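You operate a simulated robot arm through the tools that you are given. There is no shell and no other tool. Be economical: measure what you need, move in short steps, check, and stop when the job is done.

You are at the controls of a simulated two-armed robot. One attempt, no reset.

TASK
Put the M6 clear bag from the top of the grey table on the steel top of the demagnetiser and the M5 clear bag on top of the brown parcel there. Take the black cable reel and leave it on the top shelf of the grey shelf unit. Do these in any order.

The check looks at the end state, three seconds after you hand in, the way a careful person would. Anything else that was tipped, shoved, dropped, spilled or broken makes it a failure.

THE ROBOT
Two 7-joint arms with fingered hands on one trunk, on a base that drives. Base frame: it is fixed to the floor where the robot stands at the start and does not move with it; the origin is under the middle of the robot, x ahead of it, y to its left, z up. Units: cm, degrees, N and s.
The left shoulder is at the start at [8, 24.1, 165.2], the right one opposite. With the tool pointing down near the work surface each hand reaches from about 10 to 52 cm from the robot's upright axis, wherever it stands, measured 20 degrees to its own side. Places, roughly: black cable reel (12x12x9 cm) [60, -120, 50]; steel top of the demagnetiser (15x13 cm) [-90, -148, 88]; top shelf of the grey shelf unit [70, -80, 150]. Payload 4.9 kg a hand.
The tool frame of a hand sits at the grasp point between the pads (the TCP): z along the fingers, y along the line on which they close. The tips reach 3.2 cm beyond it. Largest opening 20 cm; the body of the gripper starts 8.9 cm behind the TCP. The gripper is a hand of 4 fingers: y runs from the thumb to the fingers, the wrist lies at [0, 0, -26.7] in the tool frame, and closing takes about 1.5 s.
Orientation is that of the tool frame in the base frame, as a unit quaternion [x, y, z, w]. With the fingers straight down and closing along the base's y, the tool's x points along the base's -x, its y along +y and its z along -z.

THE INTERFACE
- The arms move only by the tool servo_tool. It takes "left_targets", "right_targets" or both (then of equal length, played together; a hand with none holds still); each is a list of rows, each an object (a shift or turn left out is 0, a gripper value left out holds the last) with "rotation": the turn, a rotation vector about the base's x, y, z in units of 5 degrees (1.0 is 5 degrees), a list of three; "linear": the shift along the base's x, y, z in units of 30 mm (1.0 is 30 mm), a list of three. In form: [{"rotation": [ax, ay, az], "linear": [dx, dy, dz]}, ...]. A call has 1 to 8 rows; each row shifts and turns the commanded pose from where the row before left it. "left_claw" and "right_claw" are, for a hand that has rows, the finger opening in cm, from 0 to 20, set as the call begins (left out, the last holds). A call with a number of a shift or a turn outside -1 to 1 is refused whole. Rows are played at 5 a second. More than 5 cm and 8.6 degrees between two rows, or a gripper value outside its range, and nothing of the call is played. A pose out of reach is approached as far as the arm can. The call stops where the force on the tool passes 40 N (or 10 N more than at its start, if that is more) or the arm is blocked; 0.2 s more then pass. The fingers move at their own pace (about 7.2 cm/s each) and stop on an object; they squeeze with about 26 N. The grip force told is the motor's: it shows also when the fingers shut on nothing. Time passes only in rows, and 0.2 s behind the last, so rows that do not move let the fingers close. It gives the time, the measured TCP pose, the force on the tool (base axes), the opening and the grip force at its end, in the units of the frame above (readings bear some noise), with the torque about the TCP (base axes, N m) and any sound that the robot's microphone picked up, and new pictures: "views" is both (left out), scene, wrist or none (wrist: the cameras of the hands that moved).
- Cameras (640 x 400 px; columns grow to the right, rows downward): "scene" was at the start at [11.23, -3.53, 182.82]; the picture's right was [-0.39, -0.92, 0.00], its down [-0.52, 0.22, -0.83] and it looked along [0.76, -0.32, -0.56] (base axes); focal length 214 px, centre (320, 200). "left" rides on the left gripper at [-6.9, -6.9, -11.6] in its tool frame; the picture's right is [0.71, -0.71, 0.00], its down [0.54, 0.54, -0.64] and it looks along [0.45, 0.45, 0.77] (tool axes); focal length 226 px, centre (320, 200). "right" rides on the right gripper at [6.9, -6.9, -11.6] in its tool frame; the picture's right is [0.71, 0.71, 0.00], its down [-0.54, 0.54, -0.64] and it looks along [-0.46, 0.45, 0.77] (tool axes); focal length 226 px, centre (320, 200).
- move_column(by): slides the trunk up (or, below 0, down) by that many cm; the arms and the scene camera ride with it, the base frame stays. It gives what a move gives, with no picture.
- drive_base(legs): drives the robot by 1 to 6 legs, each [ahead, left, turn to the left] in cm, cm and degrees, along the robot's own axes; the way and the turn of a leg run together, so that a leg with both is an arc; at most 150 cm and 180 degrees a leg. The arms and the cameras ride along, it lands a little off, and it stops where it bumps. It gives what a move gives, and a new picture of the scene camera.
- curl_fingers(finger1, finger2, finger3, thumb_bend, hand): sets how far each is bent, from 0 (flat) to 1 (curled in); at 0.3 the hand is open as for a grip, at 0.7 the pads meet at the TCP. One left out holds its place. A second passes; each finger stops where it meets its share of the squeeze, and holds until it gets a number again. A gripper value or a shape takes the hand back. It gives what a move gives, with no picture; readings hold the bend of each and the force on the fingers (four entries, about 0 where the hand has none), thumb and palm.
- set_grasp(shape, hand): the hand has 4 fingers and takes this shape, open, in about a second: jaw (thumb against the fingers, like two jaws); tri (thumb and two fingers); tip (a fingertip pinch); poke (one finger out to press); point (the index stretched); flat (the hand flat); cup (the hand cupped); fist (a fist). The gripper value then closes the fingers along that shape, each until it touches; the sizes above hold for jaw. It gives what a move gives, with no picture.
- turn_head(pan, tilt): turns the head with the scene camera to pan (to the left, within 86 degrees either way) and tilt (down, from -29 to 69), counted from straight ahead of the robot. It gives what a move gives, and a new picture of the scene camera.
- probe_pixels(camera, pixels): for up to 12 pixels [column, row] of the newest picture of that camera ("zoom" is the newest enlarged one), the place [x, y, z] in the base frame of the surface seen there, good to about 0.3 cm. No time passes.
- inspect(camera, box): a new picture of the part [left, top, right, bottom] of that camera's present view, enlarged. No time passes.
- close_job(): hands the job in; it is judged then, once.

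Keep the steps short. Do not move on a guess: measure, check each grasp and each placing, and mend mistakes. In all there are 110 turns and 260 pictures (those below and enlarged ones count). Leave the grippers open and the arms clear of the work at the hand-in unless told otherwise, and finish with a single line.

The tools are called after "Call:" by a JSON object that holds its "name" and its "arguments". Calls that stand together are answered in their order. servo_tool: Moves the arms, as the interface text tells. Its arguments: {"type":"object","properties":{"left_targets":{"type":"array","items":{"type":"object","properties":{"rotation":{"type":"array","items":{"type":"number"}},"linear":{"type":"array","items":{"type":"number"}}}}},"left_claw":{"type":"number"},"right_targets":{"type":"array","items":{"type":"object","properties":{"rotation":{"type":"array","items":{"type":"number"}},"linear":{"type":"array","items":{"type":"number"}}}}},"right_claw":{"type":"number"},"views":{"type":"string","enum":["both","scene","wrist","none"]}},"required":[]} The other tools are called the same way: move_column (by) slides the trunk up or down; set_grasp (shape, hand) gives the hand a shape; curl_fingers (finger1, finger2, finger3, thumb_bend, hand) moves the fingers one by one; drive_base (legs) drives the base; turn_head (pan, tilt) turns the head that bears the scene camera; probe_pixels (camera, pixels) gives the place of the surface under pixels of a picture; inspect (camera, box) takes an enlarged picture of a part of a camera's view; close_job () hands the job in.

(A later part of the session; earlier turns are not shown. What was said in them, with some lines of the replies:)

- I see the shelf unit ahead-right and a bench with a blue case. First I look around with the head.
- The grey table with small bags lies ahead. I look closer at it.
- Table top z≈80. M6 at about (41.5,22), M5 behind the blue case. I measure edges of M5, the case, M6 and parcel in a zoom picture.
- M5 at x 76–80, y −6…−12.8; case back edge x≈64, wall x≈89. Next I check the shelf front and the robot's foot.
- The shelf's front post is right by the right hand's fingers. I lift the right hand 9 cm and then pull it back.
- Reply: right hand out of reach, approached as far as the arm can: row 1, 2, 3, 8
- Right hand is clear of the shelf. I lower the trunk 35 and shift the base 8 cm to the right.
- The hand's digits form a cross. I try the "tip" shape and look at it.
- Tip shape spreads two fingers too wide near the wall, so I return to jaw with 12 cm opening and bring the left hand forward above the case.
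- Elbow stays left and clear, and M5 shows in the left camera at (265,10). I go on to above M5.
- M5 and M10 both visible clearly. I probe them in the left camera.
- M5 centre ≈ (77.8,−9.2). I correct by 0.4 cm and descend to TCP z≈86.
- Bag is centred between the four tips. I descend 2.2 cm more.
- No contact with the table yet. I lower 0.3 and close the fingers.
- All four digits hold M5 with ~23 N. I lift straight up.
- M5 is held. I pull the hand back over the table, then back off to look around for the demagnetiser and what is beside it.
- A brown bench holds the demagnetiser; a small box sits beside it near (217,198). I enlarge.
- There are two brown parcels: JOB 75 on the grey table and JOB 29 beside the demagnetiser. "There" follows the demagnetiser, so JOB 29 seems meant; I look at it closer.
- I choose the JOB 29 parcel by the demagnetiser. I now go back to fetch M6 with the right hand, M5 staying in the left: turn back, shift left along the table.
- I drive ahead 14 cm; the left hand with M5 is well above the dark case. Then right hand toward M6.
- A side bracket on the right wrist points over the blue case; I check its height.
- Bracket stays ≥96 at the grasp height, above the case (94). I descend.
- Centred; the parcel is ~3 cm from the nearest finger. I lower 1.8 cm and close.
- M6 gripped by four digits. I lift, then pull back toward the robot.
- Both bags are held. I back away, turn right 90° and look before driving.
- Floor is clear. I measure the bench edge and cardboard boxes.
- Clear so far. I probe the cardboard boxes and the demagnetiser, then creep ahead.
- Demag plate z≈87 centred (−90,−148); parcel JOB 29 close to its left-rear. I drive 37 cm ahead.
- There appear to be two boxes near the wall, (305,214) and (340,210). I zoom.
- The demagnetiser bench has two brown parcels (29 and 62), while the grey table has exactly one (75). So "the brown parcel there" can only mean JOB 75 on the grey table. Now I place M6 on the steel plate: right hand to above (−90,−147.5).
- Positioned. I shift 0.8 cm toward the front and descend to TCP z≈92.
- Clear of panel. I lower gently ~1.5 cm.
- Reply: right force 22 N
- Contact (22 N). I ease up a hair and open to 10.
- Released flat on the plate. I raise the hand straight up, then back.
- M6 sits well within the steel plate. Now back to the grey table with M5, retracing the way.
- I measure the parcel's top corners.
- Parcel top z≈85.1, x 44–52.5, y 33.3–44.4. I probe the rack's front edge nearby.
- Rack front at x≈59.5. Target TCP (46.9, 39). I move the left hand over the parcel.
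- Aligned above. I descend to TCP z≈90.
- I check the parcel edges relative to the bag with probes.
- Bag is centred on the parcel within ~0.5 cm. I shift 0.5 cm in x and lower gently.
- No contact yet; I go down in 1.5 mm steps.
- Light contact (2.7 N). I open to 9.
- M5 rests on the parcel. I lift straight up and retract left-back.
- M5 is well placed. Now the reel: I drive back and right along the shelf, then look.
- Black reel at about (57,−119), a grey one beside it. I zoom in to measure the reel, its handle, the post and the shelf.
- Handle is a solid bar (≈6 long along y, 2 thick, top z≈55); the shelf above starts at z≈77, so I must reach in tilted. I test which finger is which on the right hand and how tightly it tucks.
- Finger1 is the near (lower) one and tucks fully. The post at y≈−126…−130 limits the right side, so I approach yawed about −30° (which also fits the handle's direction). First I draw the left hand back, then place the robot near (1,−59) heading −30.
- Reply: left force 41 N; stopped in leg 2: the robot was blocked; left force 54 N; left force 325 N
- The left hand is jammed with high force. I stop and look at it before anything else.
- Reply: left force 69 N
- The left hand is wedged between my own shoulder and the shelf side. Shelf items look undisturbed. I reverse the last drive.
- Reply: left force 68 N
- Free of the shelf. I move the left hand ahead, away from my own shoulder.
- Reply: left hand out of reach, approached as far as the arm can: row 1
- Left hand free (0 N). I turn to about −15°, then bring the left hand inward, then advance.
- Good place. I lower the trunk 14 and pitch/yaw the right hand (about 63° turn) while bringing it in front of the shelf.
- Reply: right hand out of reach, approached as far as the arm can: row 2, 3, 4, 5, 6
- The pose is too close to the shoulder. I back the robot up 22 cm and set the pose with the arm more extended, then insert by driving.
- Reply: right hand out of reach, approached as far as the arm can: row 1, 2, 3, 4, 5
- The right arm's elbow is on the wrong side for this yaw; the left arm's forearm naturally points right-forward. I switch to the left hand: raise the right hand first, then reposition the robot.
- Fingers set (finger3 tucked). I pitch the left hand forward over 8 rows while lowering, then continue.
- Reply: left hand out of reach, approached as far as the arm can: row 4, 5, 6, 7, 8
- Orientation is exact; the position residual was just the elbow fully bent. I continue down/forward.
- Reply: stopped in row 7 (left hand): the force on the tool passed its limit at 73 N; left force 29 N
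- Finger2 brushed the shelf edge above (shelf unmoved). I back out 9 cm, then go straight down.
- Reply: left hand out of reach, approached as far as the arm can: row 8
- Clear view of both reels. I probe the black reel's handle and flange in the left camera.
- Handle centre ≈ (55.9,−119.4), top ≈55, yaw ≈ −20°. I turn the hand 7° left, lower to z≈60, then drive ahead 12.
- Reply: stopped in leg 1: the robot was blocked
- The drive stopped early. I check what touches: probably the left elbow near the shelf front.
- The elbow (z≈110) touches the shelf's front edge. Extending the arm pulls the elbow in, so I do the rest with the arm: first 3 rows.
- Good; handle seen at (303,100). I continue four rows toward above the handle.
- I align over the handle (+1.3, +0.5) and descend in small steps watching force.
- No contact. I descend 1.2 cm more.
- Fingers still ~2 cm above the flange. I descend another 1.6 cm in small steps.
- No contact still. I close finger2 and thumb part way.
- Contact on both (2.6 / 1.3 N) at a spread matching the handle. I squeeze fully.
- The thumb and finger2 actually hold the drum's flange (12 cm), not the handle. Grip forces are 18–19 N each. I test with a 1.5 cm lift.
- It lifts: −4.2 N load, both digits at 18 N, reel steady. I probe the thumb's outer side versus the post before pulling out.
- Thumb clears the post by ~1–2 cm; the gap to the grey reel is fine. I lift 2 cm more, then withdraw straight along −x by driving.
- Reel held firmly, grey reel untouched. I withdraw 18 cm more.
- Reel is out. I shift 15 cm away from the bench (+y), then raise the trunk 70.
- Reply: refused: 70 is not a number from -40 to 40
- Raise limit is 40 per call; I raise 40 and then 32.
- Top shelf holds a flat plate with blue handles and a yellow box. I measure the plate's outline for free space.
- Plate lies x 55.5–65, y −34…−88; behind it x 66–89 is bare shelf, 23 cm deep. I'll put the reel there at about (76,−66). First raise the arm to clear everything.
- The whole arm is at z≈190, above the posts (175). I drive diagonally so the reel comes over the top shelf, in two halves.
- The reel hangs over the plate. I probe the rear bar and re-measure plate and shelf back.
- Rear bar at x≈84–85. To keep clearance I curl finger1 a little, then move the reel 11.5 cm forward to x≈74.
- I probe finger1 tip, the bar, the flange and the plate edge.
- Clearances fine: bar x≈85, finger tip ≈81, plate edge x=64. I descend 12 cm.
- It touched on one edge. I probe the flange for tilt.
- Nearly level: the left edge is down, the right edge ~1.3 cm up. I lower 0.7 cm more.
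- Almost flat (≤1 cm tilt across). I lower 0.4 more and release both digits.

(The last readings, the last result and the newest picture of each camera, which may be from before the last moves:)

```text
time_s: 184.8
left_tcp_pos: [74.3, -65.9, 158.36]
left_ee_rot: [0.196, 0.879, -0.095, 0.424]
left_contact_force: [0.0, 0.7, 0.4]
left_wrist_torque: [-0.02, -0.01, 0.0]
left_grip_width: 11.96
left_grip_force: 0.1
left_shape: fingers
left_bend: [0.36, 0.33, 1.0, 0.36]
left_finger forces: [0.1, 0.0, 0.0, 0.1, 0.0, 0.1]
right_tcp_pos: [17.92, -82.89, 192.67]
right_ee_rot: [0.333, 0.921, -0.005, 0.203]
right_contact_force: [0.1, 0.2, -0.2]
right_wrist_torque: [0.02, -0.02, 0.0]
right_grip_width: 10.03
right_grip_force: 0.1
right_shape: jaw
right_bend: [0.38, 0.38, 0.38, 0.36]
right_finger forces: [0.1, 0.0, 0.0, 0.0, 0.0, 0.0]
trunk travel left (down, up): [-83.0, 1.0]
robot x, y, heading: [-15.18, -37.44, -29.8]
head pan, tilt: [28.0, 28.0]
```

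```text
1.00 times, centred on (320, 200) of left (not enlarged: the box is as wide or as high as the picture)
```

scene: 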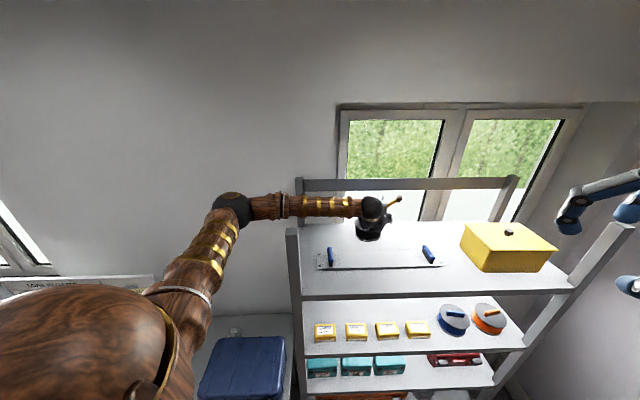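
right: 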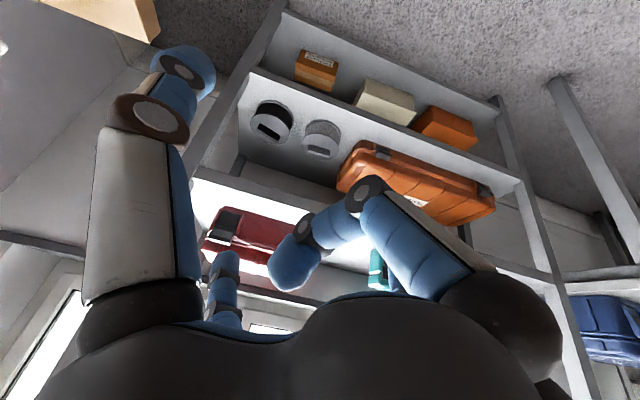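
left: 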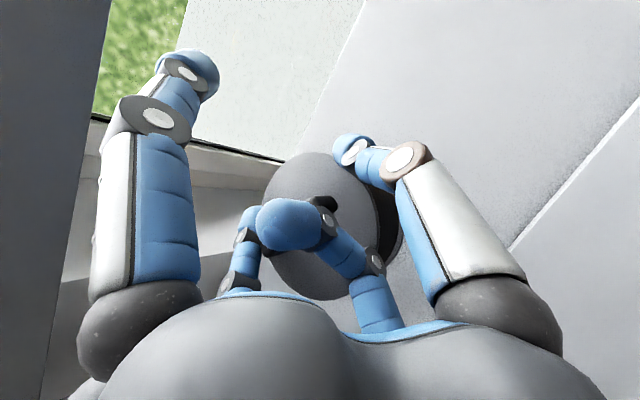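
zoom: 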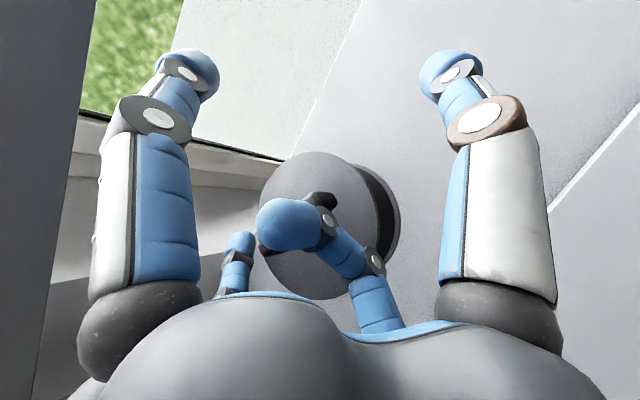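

Released, zero forces. I lift straight up 12 cm and check.

Call:
{"name": "servo_tool", "arguments": {"left_targets": [{"linear": [0, 0, 0.2]}, {"linear": [0, 0, 0.5]}, {"linear": [0, 0, 0.8]}, {"linear": [0, 0, 1]}, {"linear": [0, 0, 1]}, {"linear": [0, 0, 1]}]}}

```text
time_s: 186.2
left_tcp_pos: [74.07, -65.54, 171.99]
left_ee_rot: [0.195, 0.879, -0.095, 0.424]
left_contact_force: [0.1, 0.0, -0.1]
left_wrist_torque: [0.03, -0.01, 0.0]
left_grip_width: 11.98
left_grip_force: 0.0
left_shape: fingers
left_bend: [0.36, 0.33, 1.0, 0.36]
left_finger forces: [0.0, 0.0, 0.1, 0.0, 0.0, 0.1]
right_tcp_pos: [17.91, -83.08, 192.74]
right_ee_rot: [0.333, 0.921, -0.004, 0.203]
right_contact_force: [0.8, 0.3, 0.5]
right_wrist_torque: [0.0, -0.01, 0.05]
right_grip_width: 10.03
right_grip_force: 0.0
right_shape: jaw
right_bend: [0.38, 0.38, 0.38, 0.36]
right_finger forces: [0.0, 0.0, 0.0, 0.0, 0.1, 0.0]
trunk travel left (down, up): [-83.0, 1.0]
robot x, y, heading: [-15.01, -37.39, -30.0]
head pan, tilt: [28.0, 28.0]
```

scene: 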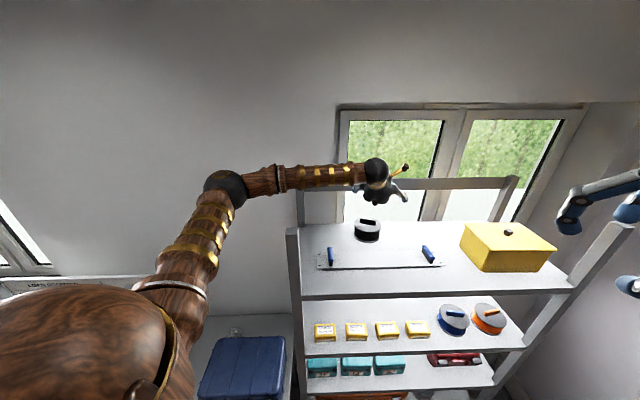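
left: 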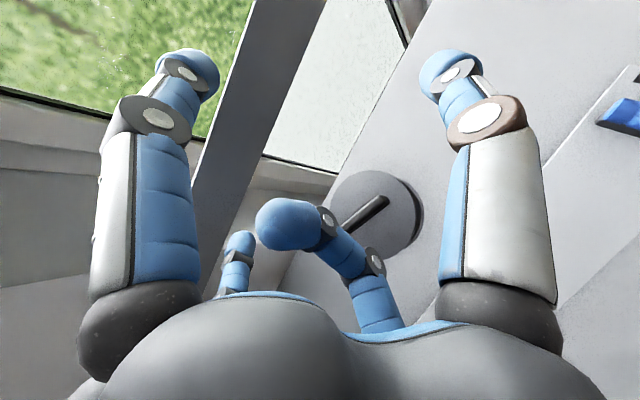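

The reel stands flat on the top shelf. I raise a little more and drive back out the way I came.

Call:
{"name": "servo_tool", "arguments": {"left_targets": [{"linear": [-0.5, 0, 0.7]}, {"linear": [-1, 0, 0.3]}, {"linear": [-1, 0, 0]}, {"linear": [-1, 0, 0]}], "views": "none"}}

Call:
{"name": "drive_base", "arguments": {"legs": [[-30, -22, 0], [-20, 0, 0]]}}

Call:
{"name": "inspect", "arguments": {"camera": "scene", "box": [180, 130, 480, 330]}}

```text
time_s: 187.2
left_tcp_pos: [63.57, -65.97, 174.93]
left_ee_rot: [0.196, 0.879, -0.095, 0.424]
left_contact_force: [-0.4, -0.5, -0.3]
left_wrist_torque: [0.01, -0.03, 0.02]
left_grip_width: 11.95
left_grip_force: 0.0
left_shape: fingers
left_bend: [0.36, 0.33, 1.0, 0.36]
left_finger forces: [0.0, 0.0, 0.1, 0.0, 0.1, 0.0]
right_tcp_pos: [17.84, -82.92, 192.67]
right_ee_rot: [0.334, 0.92, -0.004, 0.203]
right_contact_force: [-0.3, 0.1, 0.6]
right_wrist_torque: [0.05, 0.0, 0.03]
right_grip_width: 10.02
right_grip_force: 0.0
right_shape: jaw
right_bend: [0.38, 0.38, 0.38, 0.36]
right_finger forces: [0.0, 0.2, 0.0, 0.0, 0.0, 0.0]
trunk travel left (down, up): [-83.0, 1.0]
robot x, y, heading: [-14.99, -37.23, -29.8]
head pan, tilt: [28.0, 28.0]
```

```text
time_s: 190.8
left_tcp_pos: [9.42, -60.99, 174.64]
left_ee_rot: [0.197, 0.88, -0.094, 0.423]
left_contact_force: [-0.2, -0.6, -0.6]
left_wrist_torque: [0.03, 0.03, 0.02]
left_grip_width: 11.96
left_grip_force: 0.2
left_shape: fingers
left_bend: [0.36, 0.33, 1.0, 0.36]
left_finger forces: [0.0, 0.1, 0.0, 0.1, 0.0, 0.0]
right_tcp_pos: [-36.45, -77.82, 192.63]
right_ee_rot: [0.335, 0.92, -0.004, 0.201]
right_contact_force: [0.4, -0.1, -1.0]
right_wrist_torque: [0.03, -0.01, 0.0]
right_grip_width: 9.99
right_grip_force: 0.0
right_shape: jaw
right_bend: [0.38, 0.38, 0.38, 0.36]
right_finger forces: [0.0, 0.0, 0.0, 0.0, 0.0, 0.0]
trunk travel left (down, up): [-83.0, 1.0]
robot x, y, heading: [-69.59, -31.91, -29.8]
head pan, tilt: [28.0, 28.0]
```

scene: 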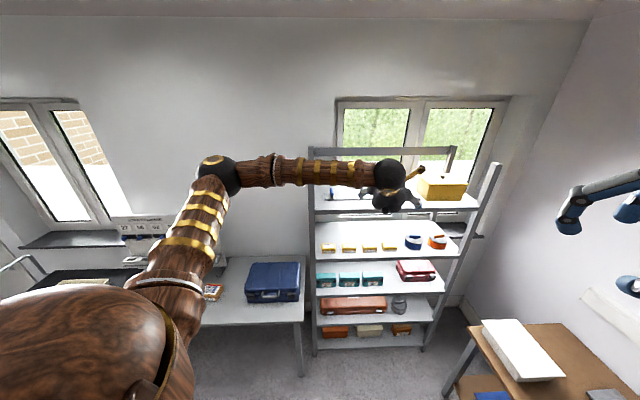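

```text
2.00 times, centred on (330, 230) of scene
```

zoom: 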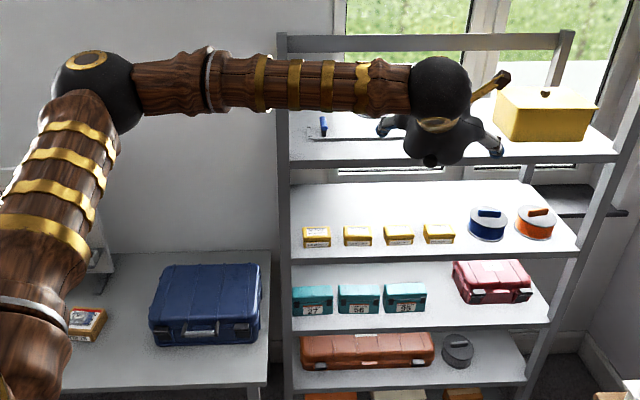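

All shelves look undisturbed. I open the left hand to jaw and turn the robot a little to check M5 and the reel unobstructed.

Call:
{"name": "set_grasp", "arguments": {"hand": "left", "shape": "jaw"}}

Call:
{"name": "drive_base", "arguments": {"legs": [[0, 0, -40]]}}

Call:
{"name": "turn_head", "arguments": {"pan": 68, "tilt": 25}}

Call:
{"name": "inspect", "arguments": {"camera": "scene", "box": [300, 100, 640, 380]}}

```text
time_s: 191.7
left_tcp_pos: [9.27, -60.73, 174.84]
left_ee_rot: [0.198, 0.879, -0.096, 0.423]
left_contact_force: [-0.1, -0.2, 0.7]
left_wrist_torque: [-0.01, -0.02, -0.01]
left_grip_width: 19.97
left_grip_force: 0.1
left_shape: jaw
left_bend: [0.3, 0.3, 0.3, 0.3]
left_finger forces: [0.1, 0.0, 0.1, 0.0, 0.0, 0.1]
right_tcp_pos: [-36.52, -77.56, 192.71]
right_ee_rot: [0.335, 0.92, -0.004, 0.203]
right_contact_force: [0.0, -0.6, 0.0]
right_wrist_torque: [0.01, -0.04, 0.02]
right_grip_width: 10.02
right_grip_force: 0.1
right_shape: jaw
right_bend: [0.38, 0.38, 0.38, 0.36]
right_finger forces: [0.1, 0.0, 0.0, 0.0, 0.0, 0.0]
trunk travel left (down, up): [-83.0, 1.0]
robot x, y, heading: [-69.47, -31.33, -29.8]
head pan, tilt: [28.0, 28.0]
```

```text
time_s: 194.0
left_tcp_pos: [-28.13, -104.55, 174.9]
left_ee_rot: [0.488, 0.758, -0.236, 0.364]
left_contact_force: [0.9, 0.6, -0.3]
left_wrist_torque: [-0.02, 0.01, 0.0]
left_grip_width: 19.99
left_grip_force: 0.1
left_shape: jaw
left_bend: [0.3, 0.3, 0.3, 0.3]
left_finger forces: [0.1, 0.0, 0.1, 0.0, 0.0, 0.1]
right_tcp_pos: [-73.93, -87.96, 192.66]
right_ee_rot: [0.632, 0.748, -0.075, 0.188]
right_contact_force: [0.1, -0.8, -0.5]
right_wrist_torque: [0.02, 0.05, -0.02]
right_grip_width: 10.02
right_grip_force: 0.0
right_shape: jaw
right_bend: [0.38, 0.38, 0.38, 0.36]
right_finger forces: [0.1, 0.0, 0.0, 0.1, 0.1, 0.1]
trunk travel left (down, up): [-83.0, 1.0]
robot x, y, heading: [-69.46, -31.63, -70.5]
head pan, tilt: [28.0, 28.0]
```

scene: 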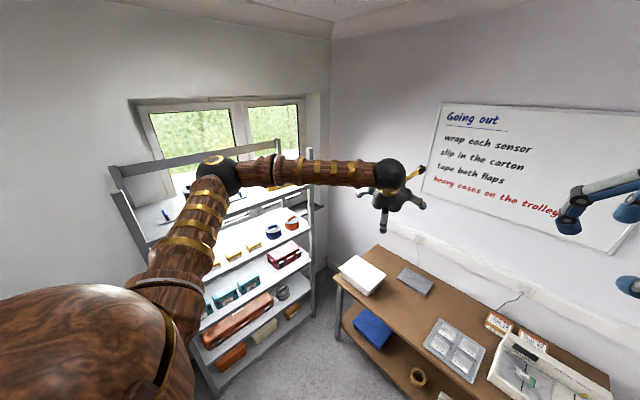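

```text
time_s: 195.1
left_tcp_pos: [-28.29, -104.56, 174.93]
left_ee_rot: [0.488, 0.757, -0.236, 0.365]
left_contact_force: [0.5, -0.2, -0.9]
left_wrist_torque: [-0.01, 0.0, 0.02]
left_grip_width: 19.97
left_grip_force: 0.1
left_shape: jaw
left_bend: [0.3, 0.3, 0.3, 0.3]
left_finger forces: [0.0, 0.0, 0.0, 0.0, 0.1, 0.0]
right_tcp_pos: [-74.2, -87.92, 192.76]
right_ee_rot: [0.632, 0.748, -0.074, 0.189]
right_contact_force: [0.3, 0.6, -0.1]
right_wrist_torque: [0.0, 0.05, -0.01]
right_grip_width: 10.01
right_grip_force: 0.0
right_shape: jaw
right_bend: [0.38, 0.38, 0.38, 0.36]
right_finger forces: [0.0, 0.0, 0.0, 0.0, 0.0, 0.0]
trunk travel left (down, up): [-83.0, 1.0]
robot x, y, heading: [-69.32, -31.57, -70.5]
head pan, tilt: [68.0, 25.0]
```

scene: 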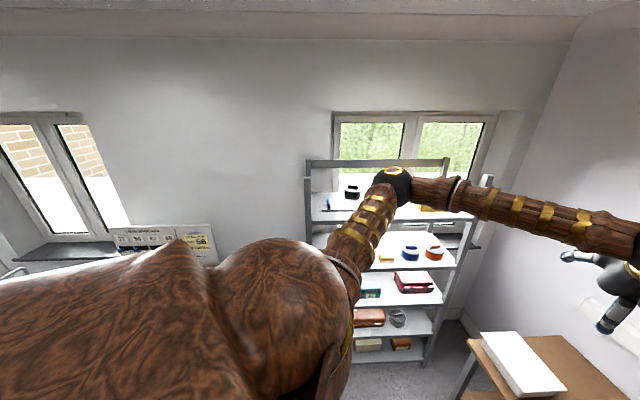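

```text
1.43 times, centred on (470, 240) of scene
```

zoom: 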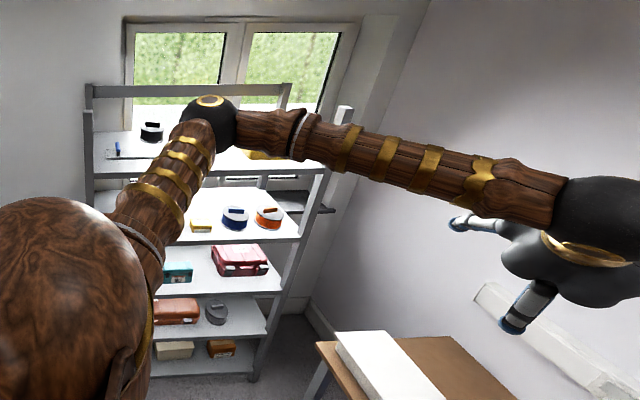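

Reel visible on the top shelf. A final closer look at it, and at M6 by turning the head.

Call:
{"name": "inspect", "arguments": {"camera": "scene", "box": [300, 150, 400, 230]}}

Call:
{"name": "servo_tool", "arguments": {"right_targets": [{"linear": [0, 0, 0]}, {"linear": [0, 0, 0]}, {"linear": [0, 0, 0]}], "right_claw": 20, "views": "none"}}

Call:
{"name": "turn_head", "arguments": {"pan": -10, "tilt": 40}}

Call:
{"name": "inspect", "arguments": {"camera": "scene", "box": [220, 150, 460, 300]}}

```text
5.00 times, centred on (350, 190) of scene
```

zoom: 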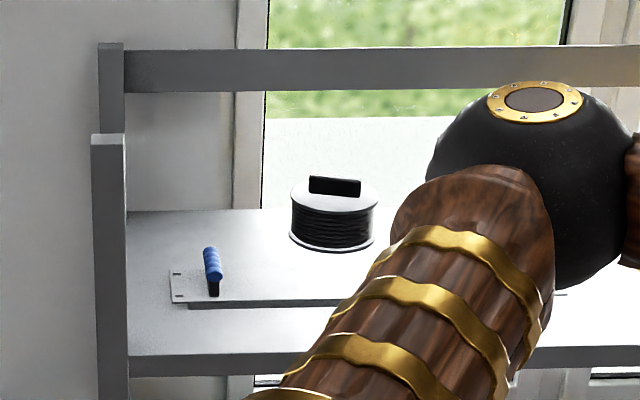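

```text
time_s: 195.9
left_tcp_pos: [-28.28, -104.72, 174.87]
left_ee_rot: [0.488, 0.757, -0.236, 0.365]
left_contact_force: [-0.4, 0.1, 0.3]
left_wrist_torque: [-0.01, 0.0, 0.0]
left_grip_width: 19.96
left_grip_force: 0.0
left_shape: jaw
left_bend: [0.3, 0.3, 0.3, 0.3]
left_finger forces: [0.0, 0.0, 0.0, 0.0, 0.0, 0.0]
right_tcp_pos: [-74.24, -87.73, 192.71]
right_ee_rot: [0.632, 0.748, -0.075, 0.189]
right_contact_force: [-0.8, -0.2, 0.6]
right_wrist_torque: [0.03, -0.02, 0.0]
right_grip_width: 19.96
right_grip_force: 0.1
right_shape: jaw
right_bend: [0.3, 0.3, 0.3, 0.3]
right_finger forces: [0.0, 0.0, 0.0, 0.0, 0.0, 0.1]
trunk travel left (down, up): [-83.0, 1.0]
robot x, y, heading: [-69.55, -31.28, -70.3]
head pan, tilt: [68.0, 25.0]
```

```text
time_s: 197.4
left_tcp_pos: [-28.23, -104.6, 174.91]
left_ee_rot: [0.488, 0.758, -0.235, 0.364]
left_contact_force: [0.6, -0.2, 0.4]
left_wrist_torque: [-0.02, 0.01, -0.01]
left_grip_width: 20.02
left_grip_force: 0.1
left_shape: jaw
left_bend: [0.3, 0.3, 0.3, 0.3]
left_finger forces: [0.1, 0.1, 0.1, 0.1, 0.0, 0.0]
right_tcp_pos: [-74.23, -87.9, 192.73]
right_ee_rot: [0.631, 0.748, -0.075, 0.189]
right_contact_force: [-1.0, 0.1, 0.1]
right_wrist_torque: [-0.04, -0.01, -0.01]
right_grip_width: 19.98
right_grip_force: 0.1
right_shape: jaw
right_bend: [0.3, 0.3, 0.3, 0.3]
right_finger forces: [0.1, 0.0, 0.0, 0.0, 0.0, 0.0]
trunk travel left (down, up): [-83.0, 1.0]
robot x, y, heading: [-69.74, -31.44, -70.3]
head pan, tilt: [-10.0, 40.0]
```

scene: 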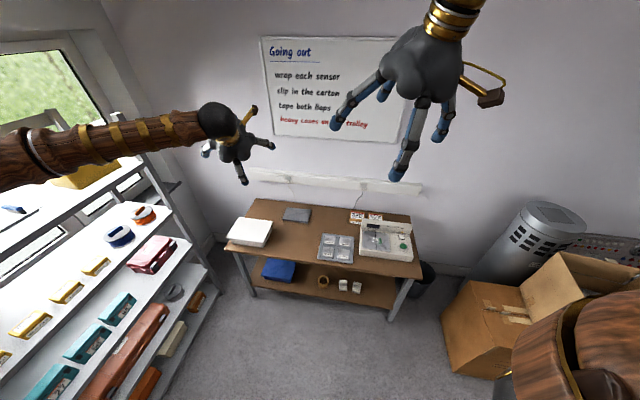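

```text
2.67 times, centred on (340, 225) of scene
```

zoom: 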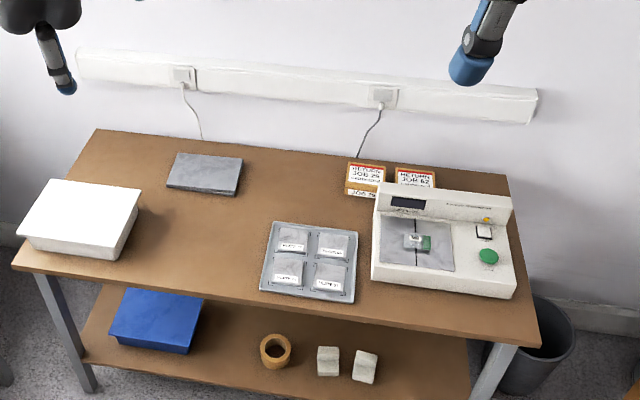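

The reel is upright on the top shelf, M6 is on the steel plate, M5 is on the JOB 75 parcel, and both hands are open and clear, so I hand in.

Call:
{"name": "close_job", "arguments": {}}

```text
The job is handed in.
```

I handed the job in with M6 on the steel top of the demagnetiser, M5 on the brown JOB 75 parcel on the grey table (two parcels stood by the demagnetiser, so I read "there" as the table) and the black reel upright on the top shelf; the left arm jammed once against the shelf unit (about 300 N read) and a finger later knocked a shelf edge (73 N stop), but nothing looked moved in later views.
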